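You operate a simulated robot arm through the tools that you are given. There is no shell and no other tool.

Carry out the task below with a simulated robot arm. There is one attempt and no reset: what you move stays moved.

## Task
Move the silo lever to mark 3, then press Load reset and balance each load into its band.
Fine: use the choke knobs; nothing trips again; the gate and row levers stay as they are.

Only the result counts: the job must be done as asked and must still hold three seconds after the hand-in. Knocking over, shifting, dropping, spilling or breaking anything else fails it.

## Robot
A 7-joint arm with a two-finger parallel gripper, fixed in place. Base frame: the origin is at the foot of the arm, x ahead of it, y to its left, z up. Lengths are in cm, angles in degrees, forces in N, time in s.
With the tool pointing down near the work surface it reaches from about 28 to 68 cm from the base axis. Its first joint turns from -66.0 to 66.0 degrees. Payload 1.57 kg.
The TCP is the grasp point between the finger pads, 3 cm short of the fingertips. In the tool frame z runs along the fingers and y along their closing line. The gripper opens to 11 cm. The fingers are 2.4 cm wide and 1.2 cm thick; the gripper's body (4.8 by 11.2 cm) begins 7.8 cm behind the TCP.
Orientation is told as [roll, pitch, yaw] about the base's x, y, z axes, in that order, counted from this pose: with the fingers straight down and closing along the base's y, the tool's x points along the base's -x, its y along +y and its z along -z.

## Interface
- The arm moves only by the tool send_rows. Its argument "rows" is one flat list of numbers, 7 for each row, row after row: the shift along the base's x, y, z in units of 500 mm (1.0 is 500 mm), then the turn, a rotation vector about the base's x, y, z in units of 60 degrees (1.0 is 60 degrees), then the gripper command, from -1 (fully open) to 1 (shut), values between in proportion. In form: [x, y, z, wx, wy, wz, hand, x, y, z, wx, wy, wz, hand, ...]. A call has 1 to 20 rows; each row is the pose to reach, as a shift and turn from the pose commanded when the call began. A call with a number of a shift or a turn outside -1 to 1 is refused whole. A row lasts 0.2 s, in which the tool goes at most 5 cm and 8.6 degrees; a call with a longer step from one row to the next is refused whole, and so is a gripper value outside its range. A pose out of reach is approached as far as the arm can. The call stops where the force on the tool passes 40 N (or 10 N more than at its start, if that is more) or the arm is blocked; 0.2 s more then pass. Each finger travels about 10.8 cm/s and halts on what it meets, pressing with about 29 N; the grip force reading is that of the motor and also rises with nothing between the fingers. The clock runs only during rows and for 0.2 s after the last one: add rows that repeat a pose to give the fingers time. The reply holds the time, the measured pose of the TCP, the force on the tool along the base axes, the opening and the grip force, in the units named above and with some noise, with the torque about the TCP (base axes, N m) and any sound that the robot's microphone picked up.
- Cameras (640 x 400 px; columns grow to the right, rows downward): "scene" is fixed at [16.48, -38.35, 142.15]; the picture's right is [0.82, -0.58, 0.00], its down [-0.23, -0.32, -0.92] and it looks along [0.53, 0.75, -0.39] (base axes); focal length 254 px, centre (320, 200). "wrist" rides on the gripper at [7, 1.6, -14.1] in the tool frame; the picture's right is [-0.23, 0.97, 0.00], its down [-0.85, -0.20, -0.48] and it looks along [-0.47, -0.11, 0.88] (tool axes); focal length 222 px, centre (320, 200). There is no depth. A picture from a camera that has moved, and an enlarged one, comes with that camera's place and axes in the base frame and with its lens.
- grab_frame(camera): a new picture of that camera. The clock stands still meanwhile.
- close_up(camera, box): a new picture of the part [left, top, right, bottom] of that camera's present view, enlarged. The clock stands still meanwhile.
- sign_off(): hands the job in; it is judged then, once.

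Nothing tells you positions but the pictures and the camera data. Unless the task says otherwise, let go and move clear before handing in.

The tools are called after "Call:" as name(argument=value, ...) on one line, values as JSON. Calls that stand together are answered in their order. send_rows: Moves the arm, as the interface text tells. Its arguments: {"type":"object","properties":{"rows":{"type":"array"}},"required":["rows"]} The other tools are called the same way: grab_frame (camera) takes a picture; close_up (camera, box) takes an enlarged picture of a part of a camera's view; sign_off () hands the job in.

At the start:

```text
time: 0.0
eef_pos: [36.03, 6.55, 131.58]
tcp_rot: [0.0, 0.1, 0.0]
ft_force: [-0.5, 0.4, -0.6]
ft_torque: [0.0, -0.02, -0.03]
width: 11.01
gripper_force: 0.1
```

scene: 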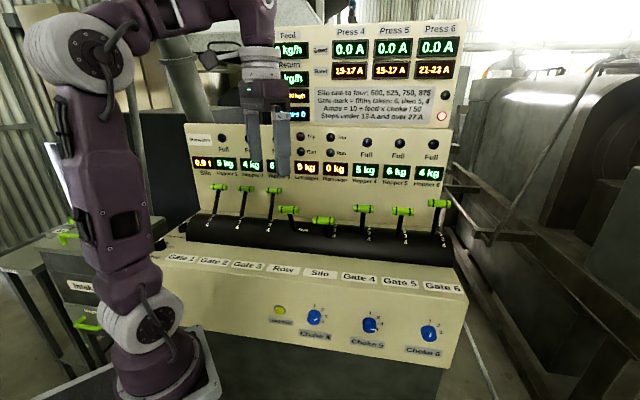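
wrist: 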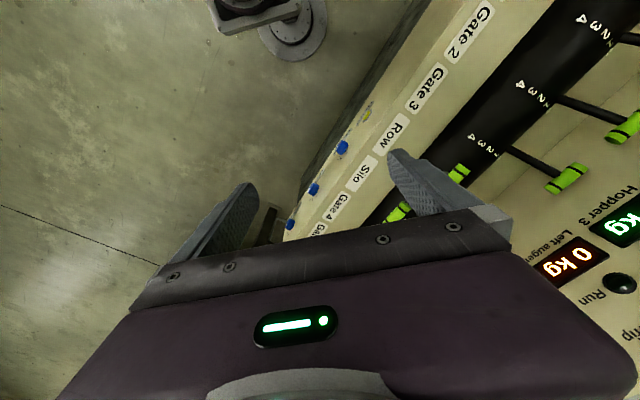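

I see a control panel with levers (gates 1–6, row, silo), choke knobs and a Load reset button on the front face. First I will take close-ups to read the displays and locate things.

Call:
close_up(camera="scene", box=[270, 10, 470, 135])

Call:
close_up(camera="scene", box=[180, 120, 320, 208])

Call:
close_up(camera="scene", box=[300, 120, 460, 220])

Call:
close_up(camera="scene", box=[180, 180, 320, 268])

Call:
close_up(camera="scene", box=[300, 180, 460, 280])

Call:
close_up(camera="scene", box=[250, 260, 470, 398])

```text
3.20 times, centred on (370, 72) of scene
camera zoom: at [16.48, -38.35, 142.15], right [0.82, -0.58, 0.0], down [-0.23, -0.32, -0.92], along [0.53, 0.75, -0.39], focal length 813 px, centre (160, 608)
```

zoom: 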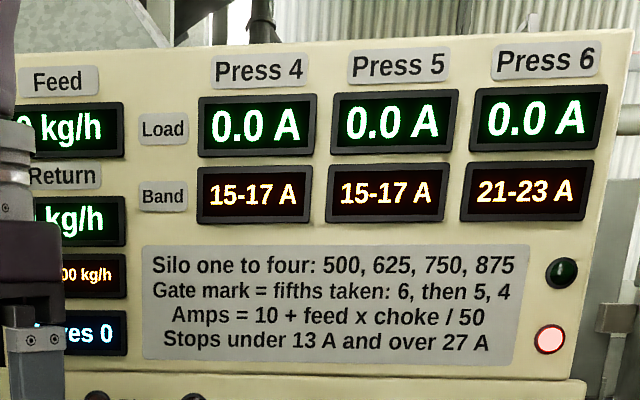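

```text
4.55 times, centred on (250, 164) of scene
camera zoom: at [16.48, -38.35, 142.15], right [0.82, -0.58, 0.0], down [-0.23, -0.32, -0.92], along [0.53, 0.75, -0.39], focal length 1155 px, centre (638, 364)
```

zoom: 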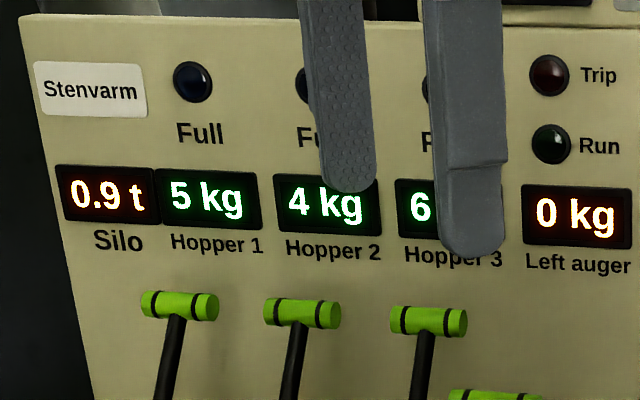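

```text
4.00 times, centred on (380, 170) of scene
camera zoom: at [16.48, -38.35, 142.15], right [0.82, -0.58, 0.0], down [-0.23, -0.32, -0.92], along [0.53, 0.75, -0.39], focal length 1016 px, centre (80, 320)
```

zoom: 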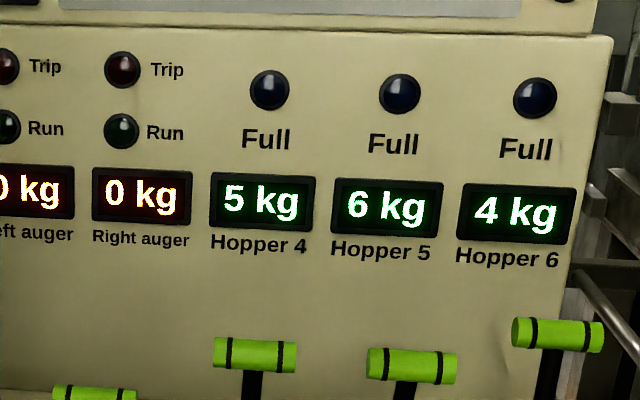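

```text
4.55 times, centred on (250, 224) of scene
camera zoom: at [16.48, -38.35, 142.15], right [0.82, -0.58, 0.0], down [-0.23, -0.32, -0.92], along [0.53, 0.75, -0.39], focal length 1155 px, centre (638, 91)
```

zoom: 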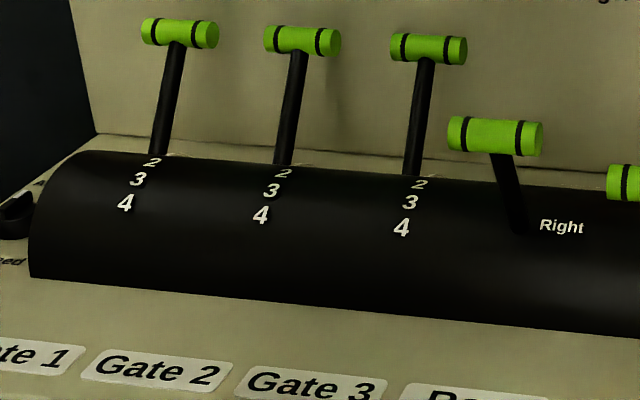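

```text
4.00 times, centred on (380, 230) of scene
camera zoom: at [16.48, -38.35, 142.15], right [0.82, -0.58, 0.0], down [-0.23, -0.32, -0.92], along [0.53, 0.75, -0.39], focal length 1016 px, centre (80, 80)
```

zoom: 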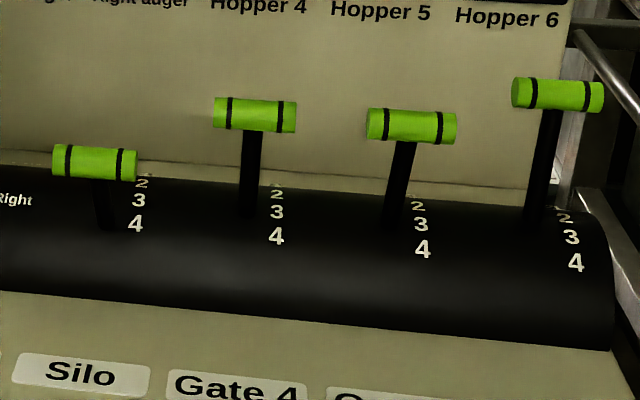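

```text
2.90 times, centred on (360, 329) of scene
camera zoom: at [16.48, -38.35, 142.15], right [0.82, -0.58, 0.0], down [-0.23, -0.32, -0.92], along [0.53, 0.75, -0.39], focal length 736 px, centre (204, -174)
```

zoom: 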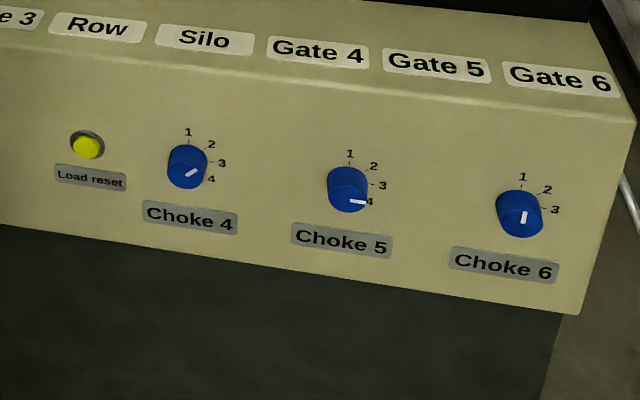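

The console runs diagonally: its front faces the robot along about (-0.7,-0.7,0), with the chokes near z≈78 and the lever handles near z≈105. I'll move the arm clear, turned 45°, to look at the panel and the chokes.

Call:
send_rows(rows=[0.025, -0.055, -0.04, 0, 0, 0.094, -1, 0.05, -0.11, -0.08, 0, 0, 0.188, -1, 0.075, -0.165, -0.12, 0, 0, 0.282, -1, 0.1, -0.22, -0.16, 0, 0, 0.375, -1, 0.125, -0.275, -0.2, 0, 0, 0.469, -1, 0.15, -0.33, -0.24, 0, 0, 0.563, -1, 0.175, -0.385, -0.28, 0, 0, 0.657, -1, 0.2, -0.44, -0.32, 0, 0, 0.75, -1, 0.2, -0.44, -0.32, 0, 0, 0.75, -1])

```text
time: 2.0
eef_pos: [46.05, -15.54, 115.45]
tcp_rot: [0.0, 0.0, 45.1]
ft_force: [-0.5, -0.5, 0.7]
ft_torque: [0.01, 0.01, 0.04]
width: 11.03
gripper_force: 0.0
```

Call:
grab_frame(camera="scene")

Call:
grab_frame(camera="wrist")

```text
taken
```

scene: 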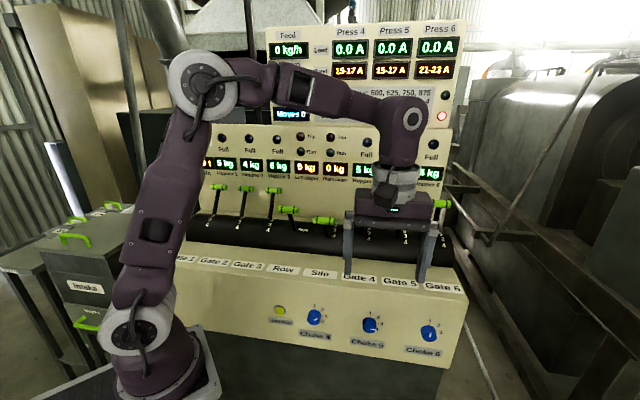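

```text
taken
camera wrist: at [39.96, -19.39, 129.45], right [-0.53, 0.85, 0.0], down [0.75, 0.46, 0.48], along [0.41, 0.25, -0.88], focal length 222 px, centre (320, 200)
```

wrist: 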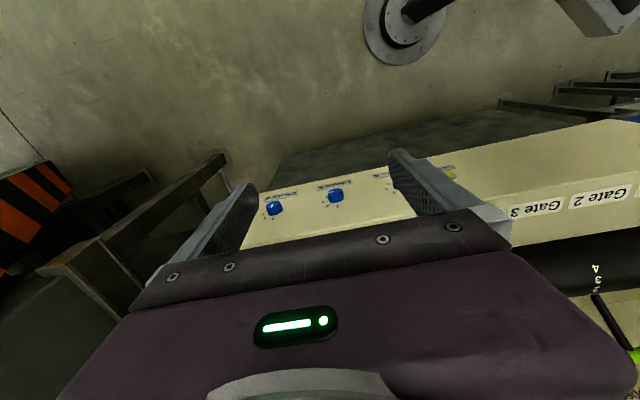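

The arm hides part of the board, but Feed is visible now. I'll zoom in on it, then read the chokes and the lever marks.

Call:
close_up(camera="scene", box=[260, 20, 360, 130])

Call:
close_up(camera="scene", box=[260, 290, 360, 350])

Call:
close_up(camera="scene", box=[350, 300, 460, 366])

Call:
close_up(camera="wrist", box=[250, 150, 430, 250])

Call:
close_up(camera="scene", box=[200, 170, 350, 264])

```text
3.64 times, centred on (310, 75) of scene
camera zoom: at [16.48, -38.35, 142.15], right [0.82, -0.58, 0.0], down [-0.23, -0.32, -0.92], along [0.53, 0.75, -0.39], focal length 924 px, centre (356, 654)
```

zoom: 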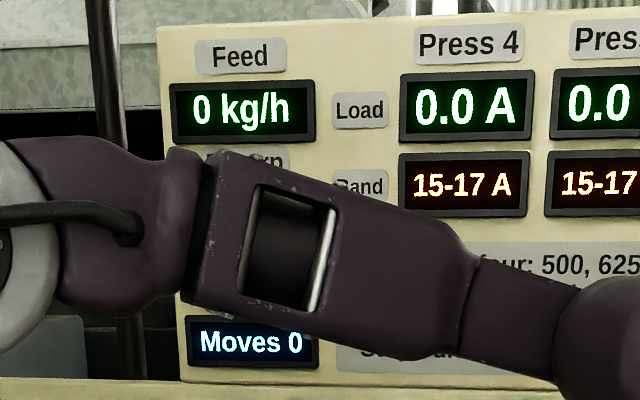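

```text
6.40 times, centred on (310, 320) of scene
camera zoom: at [16.48, -38.35, 142.15], right [0.82, -0.58, 0.0], down [-0.23, -0.32, -0.92], along [0.53, 0.75, -0.39], focal length 1626 px, centre (384, -568)
```

zoom: 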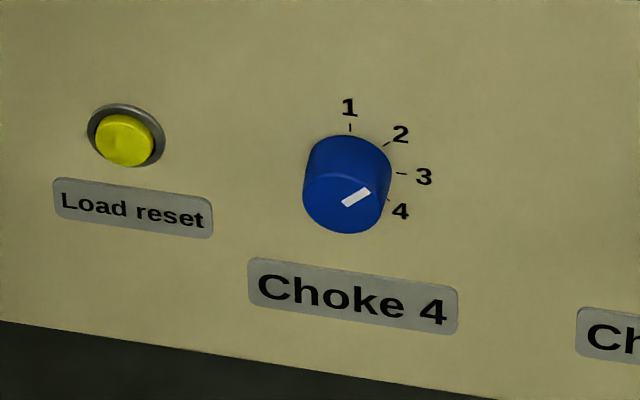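

```text
5.82 times, centred on (405, 333) of scene
camera zoom: at [16.48, -38.35, 142.15], right [0.82, -0.58, 0.0], down [-0.23, -0.32, -0.92], along [0.53, 0.75, -0.39], focal length 1478 px, centre (-174, -574)
```

zoom: 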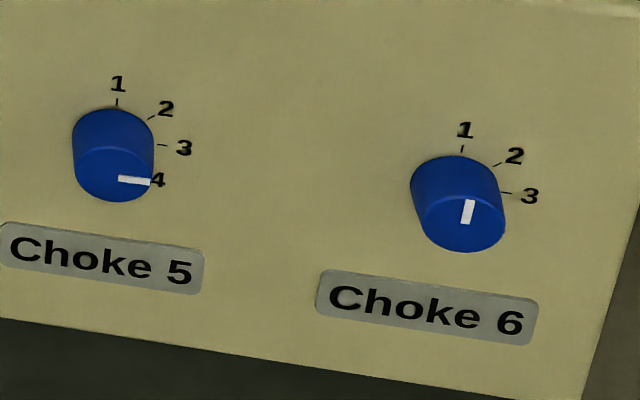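

```text
3.56 times, centred on (340, 200) of wrist
camera zoom: at [39.96, -19.39, 129.45], right [-0.53, 0.85, 0.0], down [0.75, 0.46, 0.48], along [0.41, 0.25, -0.88], focal length 790 px, centre (249, 200)
```

zoom: 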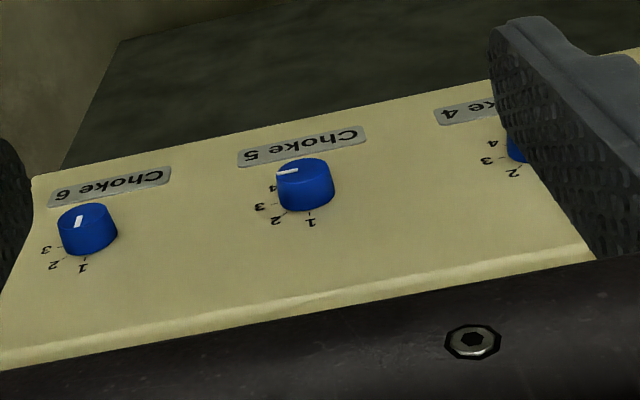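

```text
4.26 times, centred on (275, 217) of scene
camera zoom: at [16.48, -38.35, 142.15], right [0.82, -0.58, 0.0], down [-0.23, -0.32, -0.92], along [0.53, 0.75, -0.39], focal length 1081 px, centre (512, 128)
```

zoom: 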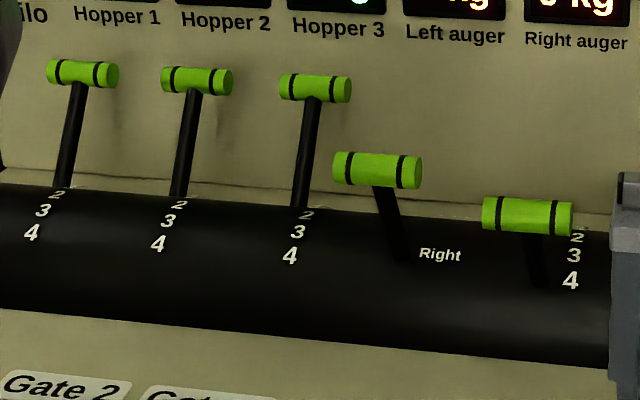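

Reading the picture: Silo is at 4, Row is on Right, and the chokes are about 4→2, 5→3, 6→1. The gates look like 4→3, 5→3, 6→2, so with silo 3 (750 kg/h) the targets should be choke 6=2, choke 5=1 and choke 4=3. Next I'll swing over the silo handle, at about [57.6, 17.9, 105.5], with the fingers closing across its bar.

Call:
send_rows(rows=[0.02, 0.05625, 0.025, 0, 0, -0.125, -0.27, 0.04, 0.1125, 0.05, 0, 0, -0.25, -0.27, 0.06, 0.16875, 0.075, 0, 0, -0.375, -0.27, 0.08, 0.225, 0.1, 0, 0, -0.5, -0.27, 0.1, 0.28125, 0.125, 0, 0, -0.625, -0.27, 0.12, 0.3375, 0.15, 0, 0, -0.75, -0.27, 0.14, 0.39375, 0.175, 0, 0, -0.875, -0.27, 0.16, 0.45, 0.2, 0, 0, -1.0, -0.27, 0.16, 0.45, 0.2, 0, 0, -1.0, -0.27])

Call:
send_rows(rows=[0.015, 0.05, 0.0, 0, 0, -0.125, -0.27, 0.03, 0.1, 0.0, 0, 0, -0.25, -0.27, 0.045, 0.15, 0.0, 0, 0, -0.375, -0.27, 0.06, 0.2, 0.0, 0, 0, -0.5, -0.27, 0.071, 0.219, 0.0, 0, 0, -0.5, -0.27, 0.071, 0.219, 0.0, 0, 0, -0.5, -0.27])

Call:
grab_frame(camera="scene")

Call:
grab_frame(camera="wrist")

```text
time: 4.0
eef_pos: [53.71, 6.93, 125.36]
tcp_rot: [0.1, -0.1, -15.0]
ft_force: [0.8, 0.9, -0.4]
ft_torque: [-0.02, 0.02, -0.01]
width: 7.0
gripper_force: 0.1
```

```text
time: 5.4
eef_pos: [54.21, 17.59, 123.58]
tcp_rot: [0.0, 0.1, -45.2]
ft_force: [-0.3, -0.6, 0.3]
ft_torque: [0.0, -0.03, 0.03]
width: 6.98
gripper_force: 0.1
out of reach, approached as far as the arm can: row 2, 3, 4, 5, 6
```

```text
taken
```

scene: 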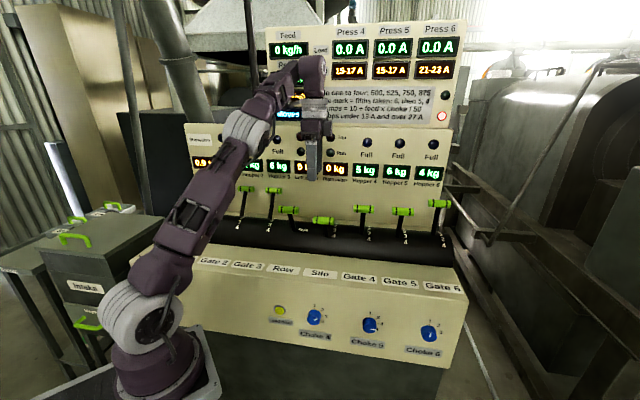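

```text
taken
camera wrist: at [50.47, 23.61, 137.76], right [0.85, 0.53, 0.0], down [0.46, -0.75, 0.48], along [0.25, -0.41, -0.88], focal length 222 px, centre (320, 200)
```

wrist: 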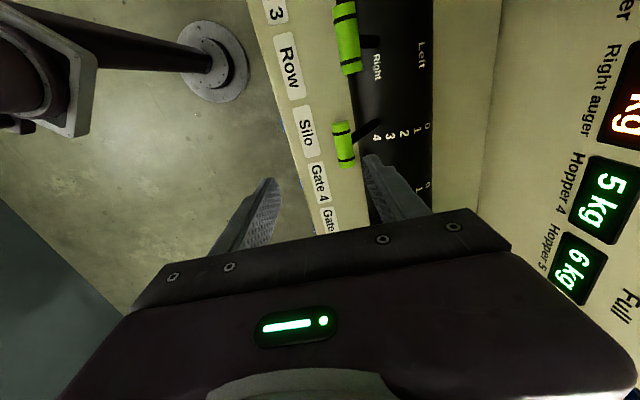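

The tool-down pose is at its reach limit here, and the marks run 0–4. I'll look closer at the marks before tilting the tool.

Call:
close_up(camera="wrist", box=[300, 90, 460, 230])

Call:
close_up(camera="scene", box=[300, 190, 460, 260])

Call:
close_up(camera="scene", box=[380, 185, 460, 255])

```text
2.86 times, centred on (380, 160) of wrist
camera zoom: at [50.47, 23.61, 137.76], right [0.85, 0.53, 0.0], down [0.46, -0.75, 0.48], along [0.25, -0.41, -0.88], focal length 635 px, centre (149, 314)
```

zoom: 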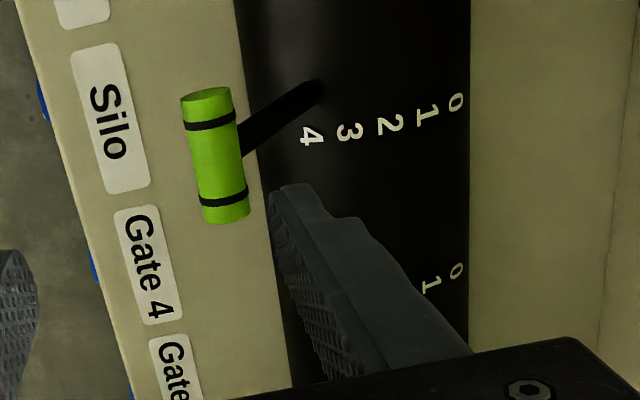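

```text
4.00 times, centred on (380, 225) of scene
camera zoom: at [16.48, -38.35, 142.15], right [0.82, -0.58, 0.0], down [-0.23, -0.32, -0.92], along [0.53, 0.75, -0.39], focal length 1016 px, centre (80, 100)
```

zoom: 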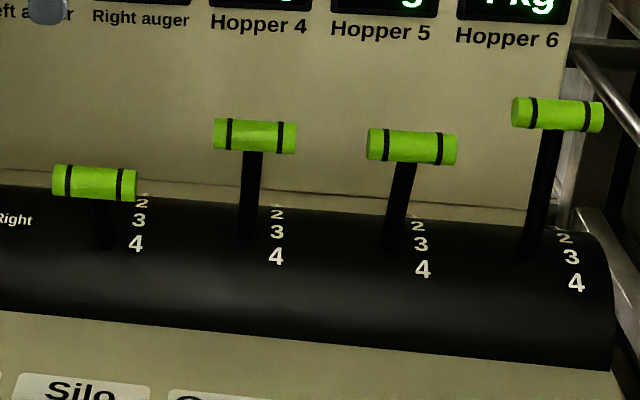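

```text
5.71 times, centred on (420, 220) of scene
camera zoom: at [16.48, -38.35, 142.15], right [0.82, -0.58, 0.0], down [-0.23, -0.32, -0.92], along [0.53, 0.75, -0.39], focal length 1452 px, centre (-251, 86)
```

zoom: 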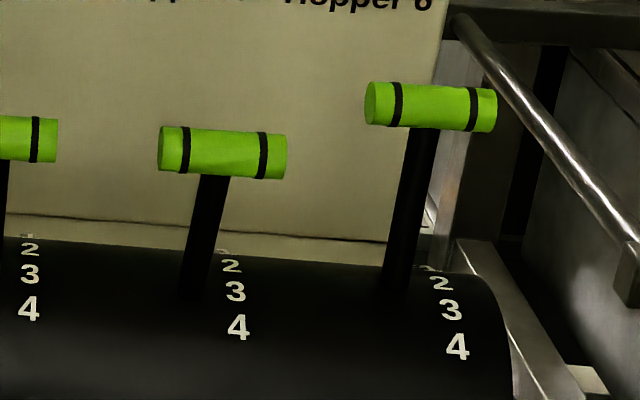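

The geometry is now clear. The lever pivots at n≈65, z≈90 (n is the distance along (0.707,0.707,0)), radius is about 19 cm and each mark is about 18.5°. The silo bar is at [57.6, 17.9, 105.4] and must go to n≈59, z≈108.3 for mark 3. I'll back off and tilt the tool 37° outward along the lever axis.

Call:
send_rows(rows=[-0.0123, -0.012, -0.0295, 0.0727, -0.0727, 0, -0.27, -0.0247, -0.024, -0.059, 0.1453, -0.1453, 0, -0.27, -0.037, -0.036, -0.0885, 0.218, -0.218, 0, -0.27, -0.0493, -0.048, -0.118, 0.2907, -0.2907, 0, -0.27, -0.0617, -0.06, -0.1475, 0.3633, -0.3633, 0, -0.27, -0.074, -0.072, -0.177, 0.436, -0.436, 0, -0.27, -0.074, -0.072, -0.177, 0.436, -0.436, 0, -0.27])

Call:
grab_frame(camera="scene")

Call:
grab_frame(camera="wrist")

```text
time: 7.0
eef_pos: [50.42, 13.68, 114.82]
tcp_rot: [37.1, 0.0, -45.1]
ft_force: [0.0, 0.9, 0.0]
ft_torque: [0.0, -0.02, 0.04]
width: 6.98
gripper_force: 0.0
```

```text
taken
```

scene: 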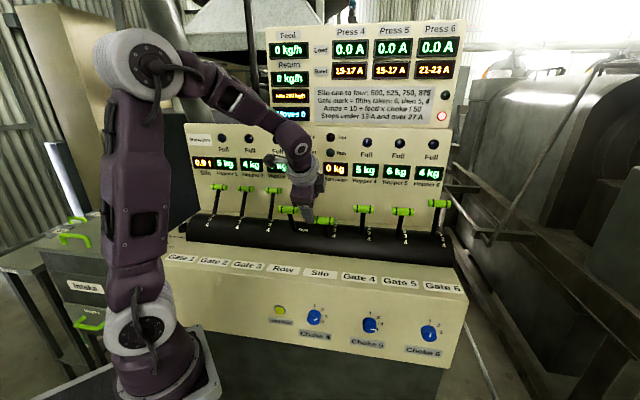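

```text
taken
camera wrist: at [40.41, 13.55, 126.99], right [0.71, 0.39, 0.59], down [0.29, -0.92, 0.26], along [0.64, -0.02, -0.77], focal length 222 px, centre (320, 200)
```

wrist: 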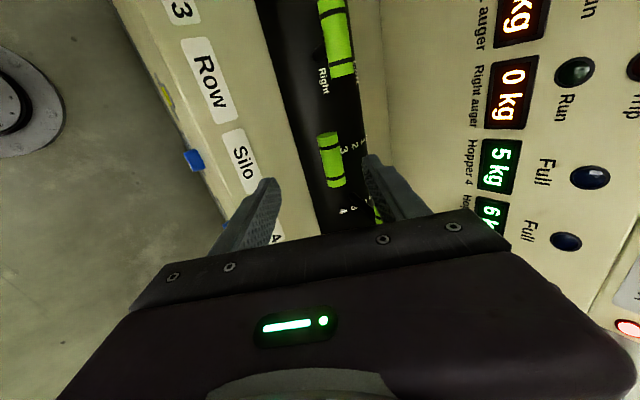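

The arm followed well and the silo bar position is confirmed at [57.6, 18.1, 105.5]. I'll move down along the lever axis to straddle the bar.

Call:
send_rows(rows=[0.0692, 0.0128, -0.044, 0, 0, 0, -0.27, 0.0858, 0.0294, -0.075, 0, 0, 0, -0.27, 0.1024, 0.046, -0.106, 0, 0, 0, -0.27, 0.119, 0.0626, -0.137, 0, 0, 0, -0.27, 0.1356, 0.0792, -0.168, 0, 0, 0, -0.27, 0.1356, 0.0792, -0.168, 0, 0, 0, -0.27])

Call:
grab_frame(camera="wrist")

Call:
close_up(camera="scene", box=[260, 160, 400, 248])

```text
time: 8.4
eef_pos: [57.26, 17.88, 106.55]
tcp_rot: [37.0, 0.0, -45.0]
ft_force: [-0.6, -1.1, 0.6]
ft_torque: [-0.01, -0.02, 0.02]
width: 7.03
gripper_force: 0.0
```

```text
taken
camera wrist: at [47.3, 17.66, 118.69], right [0.71, 0.39, 0.59], down [0.29, -0.92, 0.26], along [0.64, -0.02, -0.77], focal length 222 px, centre (320, 200)
```

wrist: 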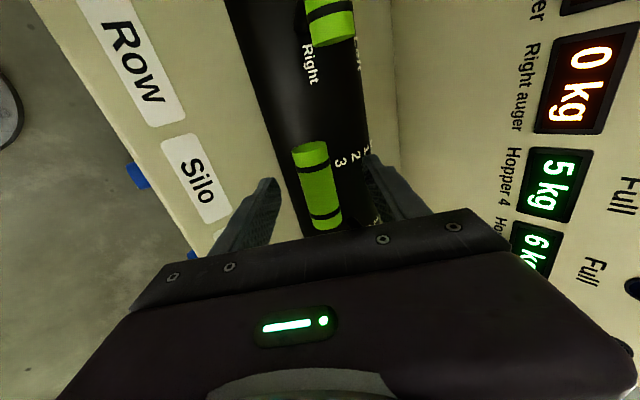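

```text
4.55 times, centred on (330, 204) of scene
camera zoom: at [16.48, -38.35, 142.15], right [0.82, -0.58, 0.0], down [-0.23, -0.32, -0.92], along [0.53, 0.75, -0.39], focal length 1155 px, centre (274, 182)
```

zoom: 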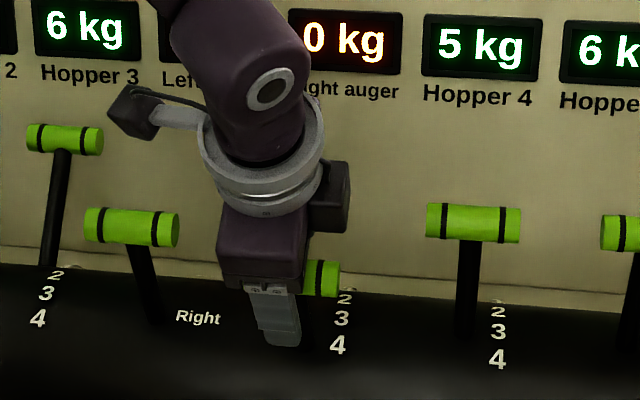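

The fingers straddle the bar. I'll close to a loose cage of about 3 cm and begin moving along the arc toward mark 3.

Call:
send_rows(rows=[0, 0, 0, 0, 0, 0, 0.2, 0, 0, 0, 0, 0, 0, 0.4545, 0, 0, 0, 0, 0, 0, 0.4545, 0.012, 0.012, 0.0112, -0.0212, 0.0212, 0, 0.4545, 0.02715, 0.02715, 0.0244, -0.0424, 0.0424, 0, 0.4545])

Call:
close_up(camera="scene", box=[260, 160, 400, 248])

Call:
grab_frame(camera="wrist")

```text
time: 9.6
eef_pos: [58.46, 19.05, 107.71]
tcp_rot: [33.3, 0.0, -45.0]
ft_force: [-0.3, -1.8, -1.5]
ft_torque: [-0.01, 0.05, 0.02]
width: 3.16
gripper_force: 1.0
```

```text
4.55 times, centred on (330, 204) of scene
camera zoom: at [16.48, -38.35, 142.15], right [0.82, -0.58, 0.0], down [-0.23, -0.32, -0.92], along [0.53, 0.75, -0.39], focal length 1155 px, centre (274, 182)
```

zoom: 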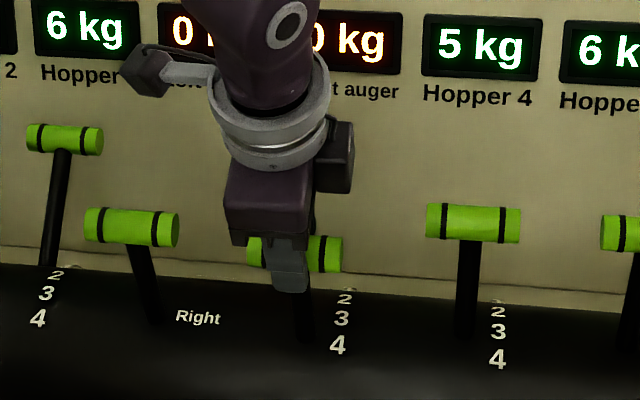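

```text
taken
camera wrist: at [49.16, 19.55, 120.34], right [0.74, 0.41, 0.53], down [0.3, -0.91, 0.29], along [0.61, -0.05, -0.79], focal length 222 px, centre (320, 200)
```

wrist: 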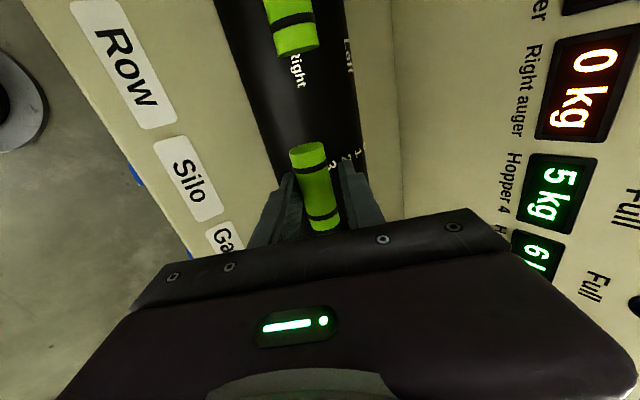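

The bar is moving with the fingers at low force. I'll continue along the arc to the mark 3 angle.

Call:
send_rows(rows=[0.01584, 0.01584, 0.012, -0.0212, 0.0212, 0, 0.4545, 0.03224, 0.03224, 0.0224, -0.0424, 0.0424, 0, 0.4545, 0.04907, 0.04907, 0.0312, -0.0636, 0.0636, 0, 0.4545, 0.04907, 0.04907, 0.0312, -0.0636, 0.0636, 0, 0.4545])

Call:
close_up(camera="scene", box=[260, 160, 400, 248])

Call:
grab_frame(camera="wrist")

```text
time: 10.6
eef_pos: [61.08, 21.57, 109.22]
tcp_rot: [27.9, 0.0, -44.9]
ft_force: [0.1, 0.3, -0.1]
ft_torque: [-0.03, 0.03, -0.01]
width: 3.02
gripper_force: 0.2
```

```text
4.55 times, centred on (330, 204) of scene
camera zoom: at [16.48, -38.35, 142.15], right [0.82, -0.58, 0.0], down [-0.23, -0.32, -0.92], along [0.53, 0.75, -0.39], focal length 1155 px, centre (274, 182)
```

zoom: 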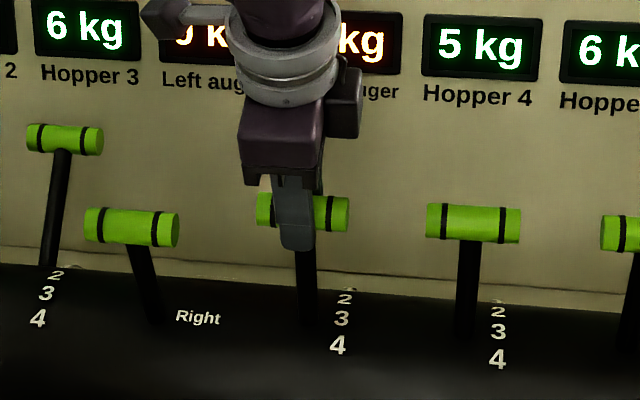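

```text
taken
camera wrist: at [52.47, 22.83, 122.45], right [0.77, 0.45, 0.46], down [0.32, -0.89, 0.33], along [0.55, -0.11, -0.83], focal length 222 px, centre (320, 200)
```

wrist: 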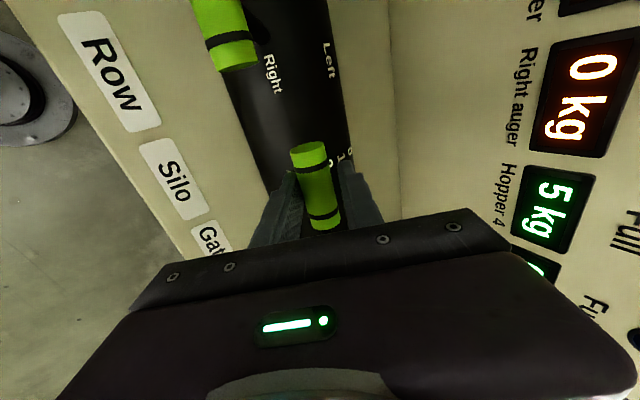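

The silo bar now matches gate 4's angle, which is mark 3. I'll open the fingers, retreat along the tool axis and check.

Call:
send_rows(rows=[0, 0, 0, 0, 0, 0, 0.1, 0, 0, 0, 0, 0, 0, -0.1, 0, 0, 0, 0, 0, 0, -0.1, -0.0166, -0.0166, 0.044, 0, 0, 0, -0.1, -0.0332, -0.0332, 0.0883, 0, 0, 0, -0.1, -0.0498, -0.0498, 0.1325, 0, 0, 0, -0.1, -0.0664, -0.0664, 0.1766, 0, 0, 0, -0.1, -0.1264, -0.1264, 0.1966, 0, 0, 0, -0.1, -0.1864, -0.1864, 0.1966, 0, 0, 0, -0.1, -0.2464, -0.2464, 0.1966, 0, 0, 0, -0.1])

Call:
grab_frame(camera="scene")

Call:
close_up(camera="scene", box=[260, 170, 460, 270])

Call:
close_up(camera="wrist", box=[220, 40, 440, 220])

```text
time: 12.8
eef_pos: [48.64, 9.22, 119.11]
tcp_rot: [28.0, -0.1, -44.9]
ft_force: [0.0, 0.3, 0.0]
ft_torque: [0.01, 0.0, 0.02]
width: 6.08
gripper_force: 0.1
```

```text
taken
```

scene: 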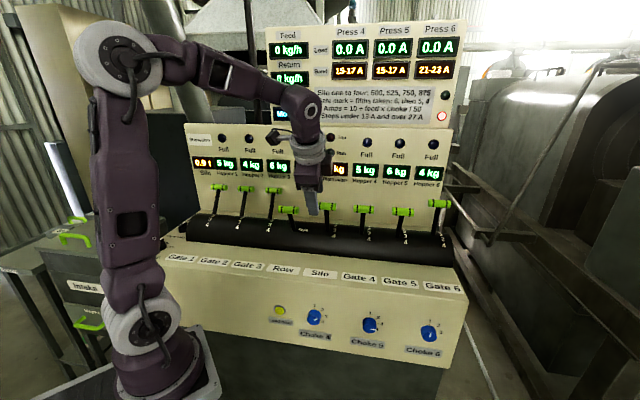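

```text
3.20 times, centred on (360, 220) of scene
camera zoom: at [16.48, -38.35, 142.15], right [0.82, -0.58, 0.0], down [-0.23, -0.32, -0.92], along [0.53, 0.75, -0.39], focal length 813 px, centre (192, 136)
```

zoom: 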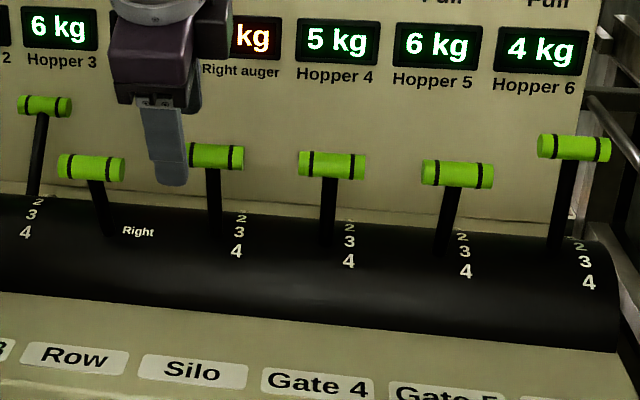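

```text
2.22 times, centred on (330, 130) of wrist
camera zoom: at [40.11, 10.42, 132.31], right [0.77, 0.45, 0.46], down [0.32, -0.89, 0.33], along [0.55, -0.11, -0.83], focal length 494 px, centre (298, 356)
```

zoom: 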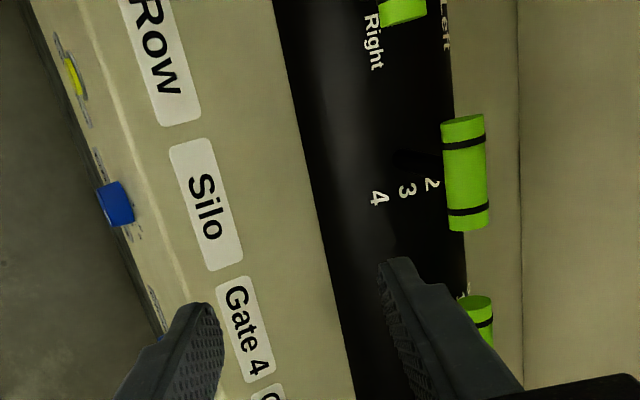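

The silo lever sits level with gates 4 and 5, at mark 3. Now I go for the Load reset button, which I place at u≈15.6 and z≈78 on the front face (n≈42). I'll back away and come down in front of it with closed fingers tilted 45°.

Call:
send_rows(rows=[-0.0532, -0.0086, -0.0564, 0.04, -0.04, 0, 0.2, -0.1064, -0.0172, -0.1128, 0.08, -0.08, 0, 0.6, -0.1596, -0.0258, -0.1692, 0.12, -0.12, 0, 1, -0.2128, -0.0344, -0.2256, 0.16, -0.16, 0, 1, -0.266, -0.043, -0.282, 0.2, -0.2, 0, 1, -0.2669, -0.0263, -0.3526, 0.2, -0.2, 0, 1, -0.2677, -0.0096, -0.4231, 0.2, -0.2, 0, 1, -0.2686, 0.0071, -0.4937, 0.2, -0.2, 0, 1, -0.2694, 0.0239, -0.5643, 0.2, -0.2, 0, 1])

Call:
grab_frame(camera="scene")

Call:
grab_frame(camera="wrist")

```text
time: 14.8
eef_pos: [39.04, 6.97, 103.68]
tcp_rot: [44.9, 0.2, -45.0]
ft_force: [-0.1, 0.0, -0.6]
ft_torque: [0.0, -0.03, 0.01]
width: 0.0
gripper_force: 21.3
out of reach, approached as far as the arm can: row 5, 6, 7, 8, 9
```

```text
taken
```

scene: 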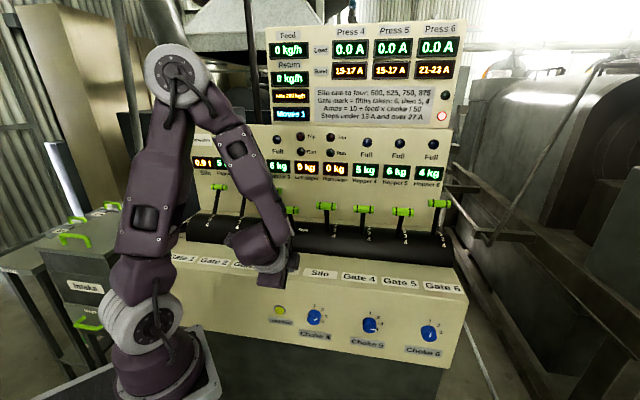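

```text
taken
camera wrist: at [27.9, 5.59, 114.77], right [0.65, 0.33, 0.69], down [0.27, -0.94, 0.19], along [0.71, 0.06, -0.7], focal length 222 px, centre (320, 200)
```

wrist: 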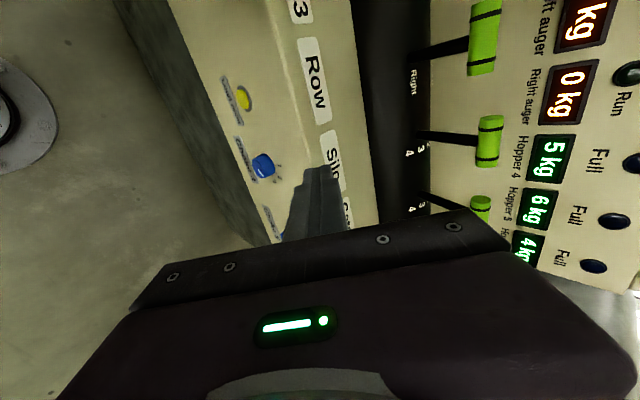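

Moves shows 1, so the silo change was counted. The 45° tilt is out of reach this close to the base, so I'll stand the tool upright and yaw it to +45°, closing along the panel. That pose also suits the knobs.

Call:
send_rows(rows=[0, 0, 0.01, -0.0884, 0.0884, 0, 1, 0, 0, 0.02, -0.1768, 0.1768, 0, 1, 0, 0, 0.03, -0.2652, 0.2652, 0, 1, 0, 0, 0.04, -0.3535, 0.3535, 0, 1, 0, 0, 0.04, -0.442, 0.442, 0, 1, 0, 0, 0.04, -0.53, 0.53, 0, 1, 0, 0, 0.04, -0.53, 0.53, 0, 1])

Call:
send_rows(rows=[0, 0, 0, 0, 0, 0.125, 1, 0, 0, 0, 0, 0, 0.25, 1, 0, 0, 0, 0, 0, 0.375, 1, 0, 0, 0, 0, 0, 0.5, 1, 0, 0, 0, 0, 0, 0.625, 1, 0, 0, 0, 0, 0, 0.75, 1, 0, 0, 0, 0, 0, 0.875, 1, 0, 0, 0, 0, 0, 1.0, 1])

Call:
send_rows(rows=[0, 0, 0, 0, 0, 0.125, 1, 0, 0, 0, 0, 0, 0.25, 1, 0, 0, 0, 0, 0, 0.375, 1, 0, 0, 0, 0, 0, 0.5, 1, 0, 0, 0, 0, 0, 0.5, 1])

Call:
grab_frame(camera="wrist")

Call:
grab_frame(camera="scene")

```text
time: 16.4
eef_pos: [38.79, 6.98, 105.86]
tcp_rot: [-0.1, 0.0, -45.0]
ft_force: [0.3, -0.1, -0.4]
ft_torque: [0.02, 0.01, 0.03]
width: 0.0
gripper_force: 21.8
```

```text
time: 18.2
eef_pos: [38.93, 6.88, 105.96]
tcp_rot: [0.0, 0.0, 15.1]
ft_force: [-1.1, -0.2, 1.1]
ft_torque: [0.03, 0.0, -0.01]
width: 0.0
gripper_force: 21.1
```

```text
time: 19.4
eef_pos: [38.89, 6.82, 106.01]
tcp_rot: [0.0, -0.1, 45.1]
ft_force: [-0.6, 0.5, 0.0]
ft_torque: [0.01, 0.02, 0.0]
width: 0.01
gripper_force: 21.1
```

```text
taken
camera wrist: at [32.91, 3.1, 120.05], right [-0.53, 0.85, 0.0], down [0.75, 0.46, 0.48], along [0.41, 0.25, -0.88], focal length 222 px, centre (320, 200)
```

wrist: 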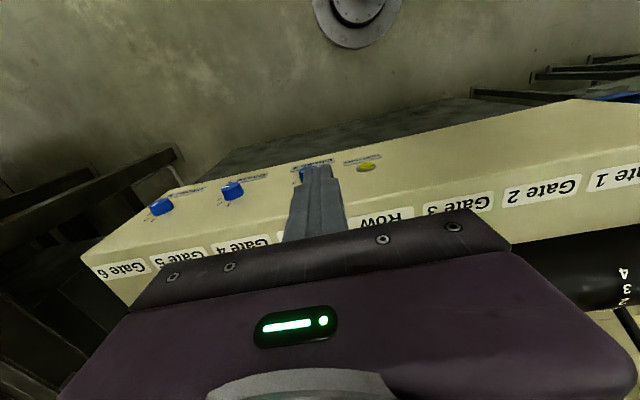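

```text
taken
```

scene: 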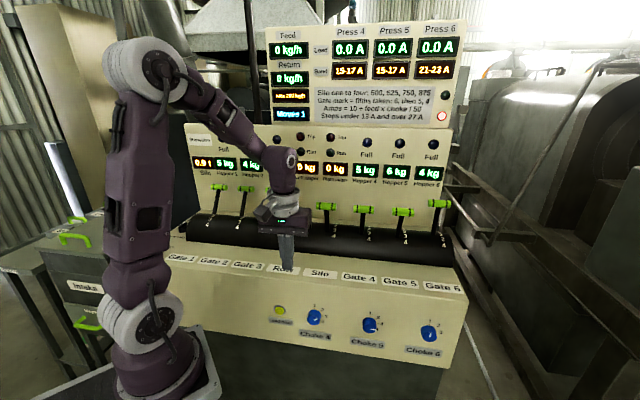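

The tool is upright at yaw 45. I'll descend in front of the Load reset button with a slight 20° tilt, stopping short of the face, and check alignment.

Call:
send_rows(rows=[-0.0127, 0.0207, -0.08, 0.0393, -0.0393, 0, 1, -0.0253, 0.0413, -0.16, 0.0786, -0.0786, 0, 1, -0.038, 0.062, -0.24, 0.1179, -0.1179, 0, 1, -0.0507, 0.0827, -0.32, 0.1571, -0.1571, 0, 1, -0.0633, 0.1033, -0.4, 0.1964, -0.1964, 0, 1, -0.076, 0.124, -0.48, 0.2357, -0.2357, 0, 1, -0.076, 0.124, -0.48, 0.2357, -0.2357, 0, 1])

Call:
grab_frame(camera="wrist")

Call:
grab_frame(camera="scene")

Call:
close_up(camera="scene", box=[230, 260, 350, 350])

```text
time: 21.0
eef_pos: [35.1, 13.05, 82.17]
tcp_rot: [0.1, -20.0, 44.9]
ft_force: [0.5, 0.3, 0.0]
ft_torque: [-0.04, 0.0, 0.03]
width: 0.02
gripper_force: 21.2
```

```text
taken
camera wrist: at [26.03, 6.15, 92.92], right [-0.54, 0.84, 0.08], down [0.59, 0.31, 0.74], along [0.6, 0.45, -0.67], focal length 222 px, centre (320, 200)
```

wrist: 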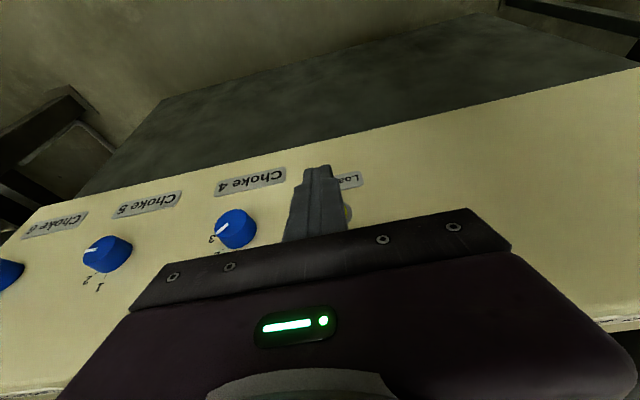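

```text
taken
```

scene: 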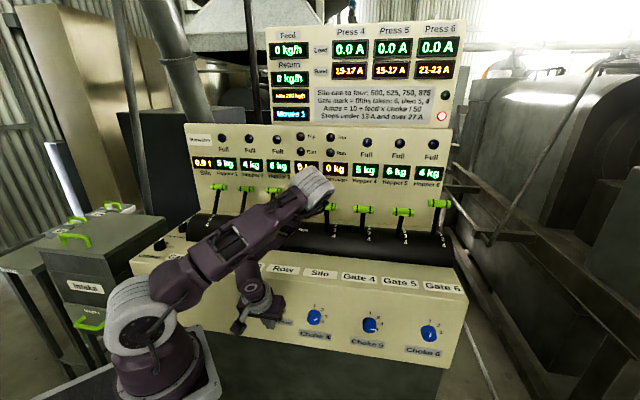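

```text
4.44 times, centred on (290, 305) of scene
camera zoom: at [16.48, -38.35, 142.15], right [0.82, -0.58, 0.0], down [-0.23, -0.32, -0.92], along [0.53, 0.75, -0.39], focal length 1129 px, centre (453, -267)
```

zoom: 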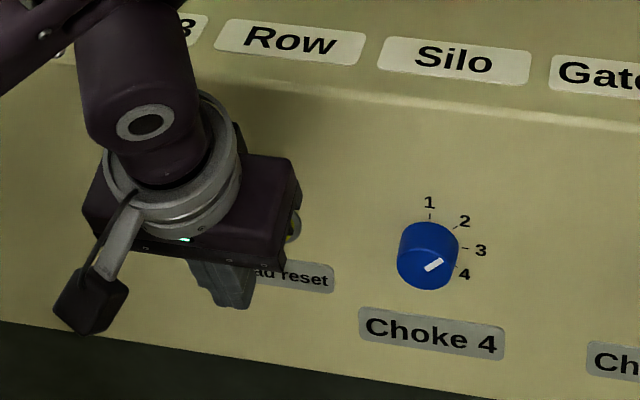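

Call:
close_up(camera="wrist", box=[190, 150, 370, 260])

```text
3.56 times, centred on (280, 205) of wrist
camera zoom: at [26.03, 6.15, 92.92], right [-0.54, 0.84, 0.08], down [0.59, 0.31, 0.74], along [0.6, 0.45, -0.67], focal length 790 px, centre (462, 182)
```

zoom: 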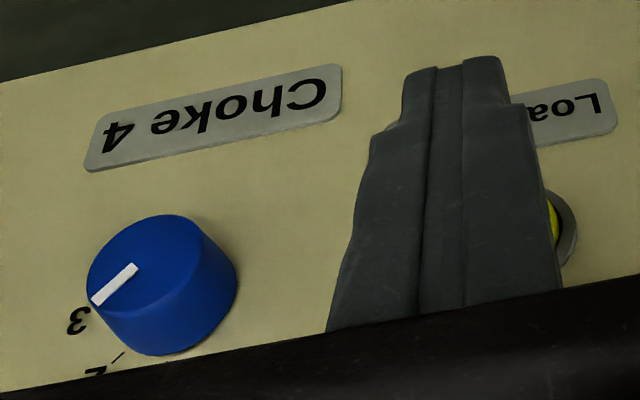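

The fingertips are at the button's height band and the panel face is at n≈43. I'll lower 2 cm and push forward gently onto the Load reset button.

Call:
send_rows(rows=[0.0283, 0.0283, -0.042, 0, 0, 0, 1, 0.0566, 0.0566, -0.042, 0, 0, 0, 1, 0.0707, 0.0707, -0.042, 0, 0, 0, 1, 0.0764, 0.0764, -0.042, 0, 0, 0, 1, 0.0806, 0.0806, -0.042, 0, 0, 0, 1, 0.0848, 0.0848, -0.042, 0, 0, 0, 1])

Call:
grab_frame(camera="scene")

Call:
close_up(camera="wrist", box=[240, 130, 440, 260])

```text
time: 22.4
eef_pos: [39.34, 17.42, 79.91]
tcp_rot: [0.0, -19.9, 45.0]
ft_force: [0.8, -0.7, -0.3]
ft_torque: [-0.04, -0.01, 0.0]
width: 0.0
gripper_force: 20.9
```

```text
taken
```

scene: 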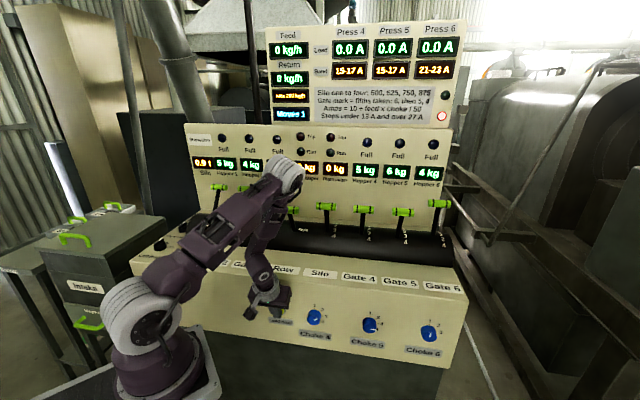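

```text
3.08 times, centred on (340, 195) of wrist
camera zoom: at [30.23, 10.45, 90.66], right [-0.54, 0.84, 0.08], down [0.59, 0.31, 0.74], along [0.6, 0.44, -0.67], focal length 684 px, centre (258, 215)
```

zoom: 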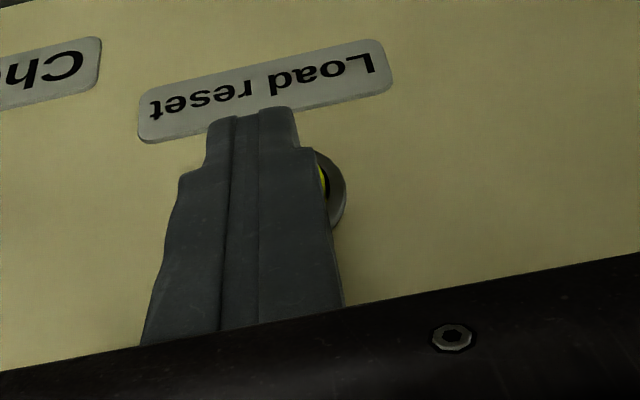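

There is no contact yet; the leading edge is about at the cap. I'll push on in small steps.

Call:
send_rows(rows=[0.0035, 0.0035, 0, 0, 0, 0, 1, 0.0071, 0.0071, 0, 0, 0, 0, 1, 0.0106, 0.0106, 0, 0, 0, 0, 1])

Call:
close_up(camera="scene", box=[260, 10, 470, 135])

```text
time: 23.2
eef_pos: [39.88, 17.73, 79.76]
tcp_rot: [0.1, -19.7, 44.9]
ft_force: [-6.7, -6.7, 0.8]
ft_torque: [-0.08, 0.19, -0.01]
width: 0.0
gripper_force: 21.6
heard: click
```

```text
3.05 times, centred on (365, 72) of scene
camera zoom: at [16.46, -38.37, 142.15], right [0.82, -0.58, 0.0], down [-0.23, -0.32, -0.92], along [0.53, 0.75, -0.39], focal length 774 px, centre (183, 589)
```

zoom: 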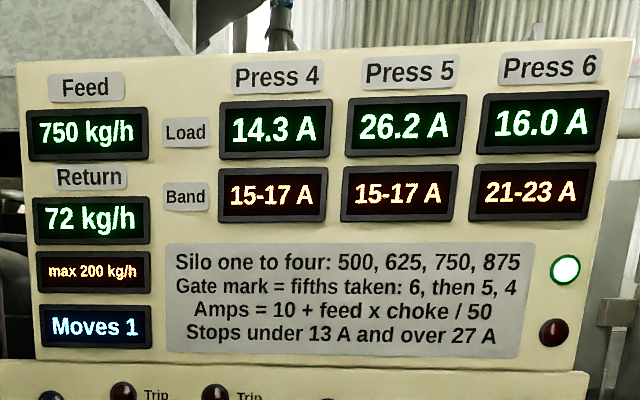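

Load reset clicked: loads are 14.3, 26.2 and 16.0 A, exactly as computed and with no trip, so the target chokes 4→3, 5→1, 6→2 are confirmed. I'll back off the button and line up with the choke 4 knob at u≈27, z≈77.4.

Call:
send_rows(rows=[-0.0476, -0.0476, 0, 0, 0, 0, 1, -0.0952, -0.0952, 0, 0, 0, 0, 0.6, -0.0417, -0.1487, 0, 0.0589, -0.0589, 0, 0.2, 0.0118, -0.2022, 0, 0.1179, -0.1179, 0, -0.164, 0.0652, -0.2556, 0, 0.1768, -0.1768, 0, -0.164, 0.0652, -0.2556, 0, 0.1768, -0.1768, 0, -0.164])

Call:
grab_frame(camera="wrist")

Call:
grab_frame(camera="scene")

```text
time: 24.6
eef_pos: [43.07, 5.11, 79.88]
tcp_rot: [0.0, -35.0, 45.0]
ft_force: [-0.6, 0.8, 0.0]
ft_torque: [0.01, -0.02, -0.01]
width: 6.42
gripper_force: 0.1
```

```text
taken
camera wrist: at [32.27, -3.46, 87.33], right [-0.56, 0.82, 0.13], down [0.44, 0.16, 0.88], along [0.7, 0.55, -0.45], focal length 222 px, centre (320, 200)
```

wrist: 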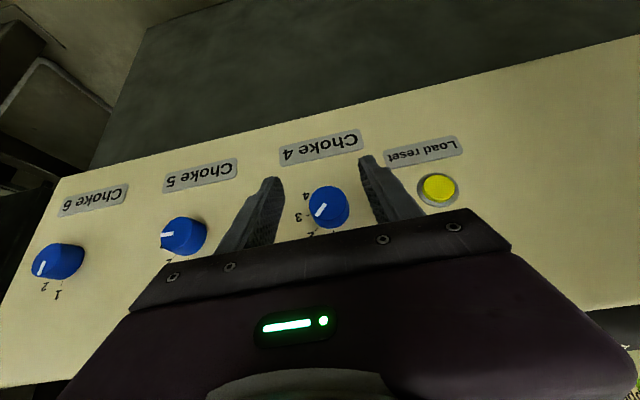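

```text
taken
```

scene: 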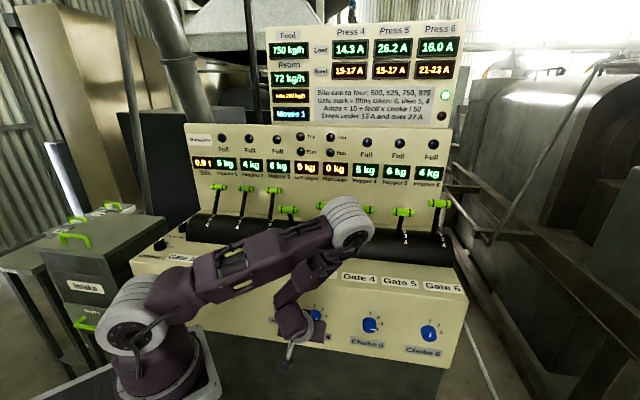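

Call:
close_up(camera="wrist", box=[270, 130, 410, 240])

Call:
close_up(camera="wrist", box=[20, 140, 240, 320])

```text
3.64 times, centred on (340, 185) of wrist
camera zoom: at [32.27, -3.46, 87.33], right [-0.56, 0.82, 0.13], down [0.44, 0.16, 0.88], along [0.7, 0.55, -0.45], focal length 808 px, centre (247, 254)
```

zoom: 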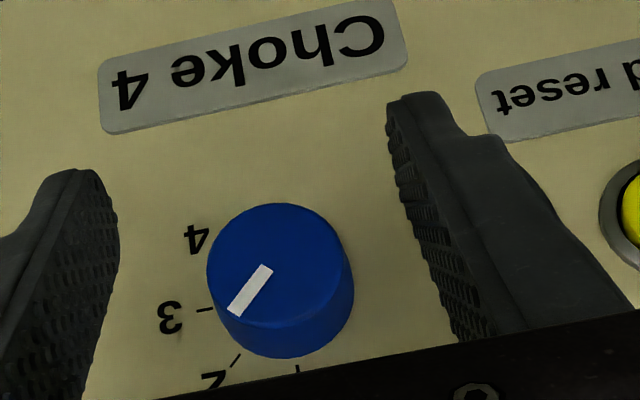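

```text
2.22 times, centred on (130, 230) of wrist
camera zoom: at [32.27, -3.46, 87.33], right [-0.56, 0.82, 0.13], down [0.44, 0.16, 0.88], along [0.7, 0.55, -0.45], focal length 494 px, centre (742, 133)
```

zoom: 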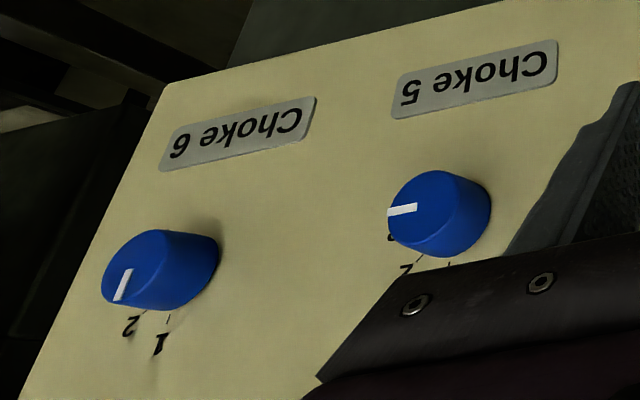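

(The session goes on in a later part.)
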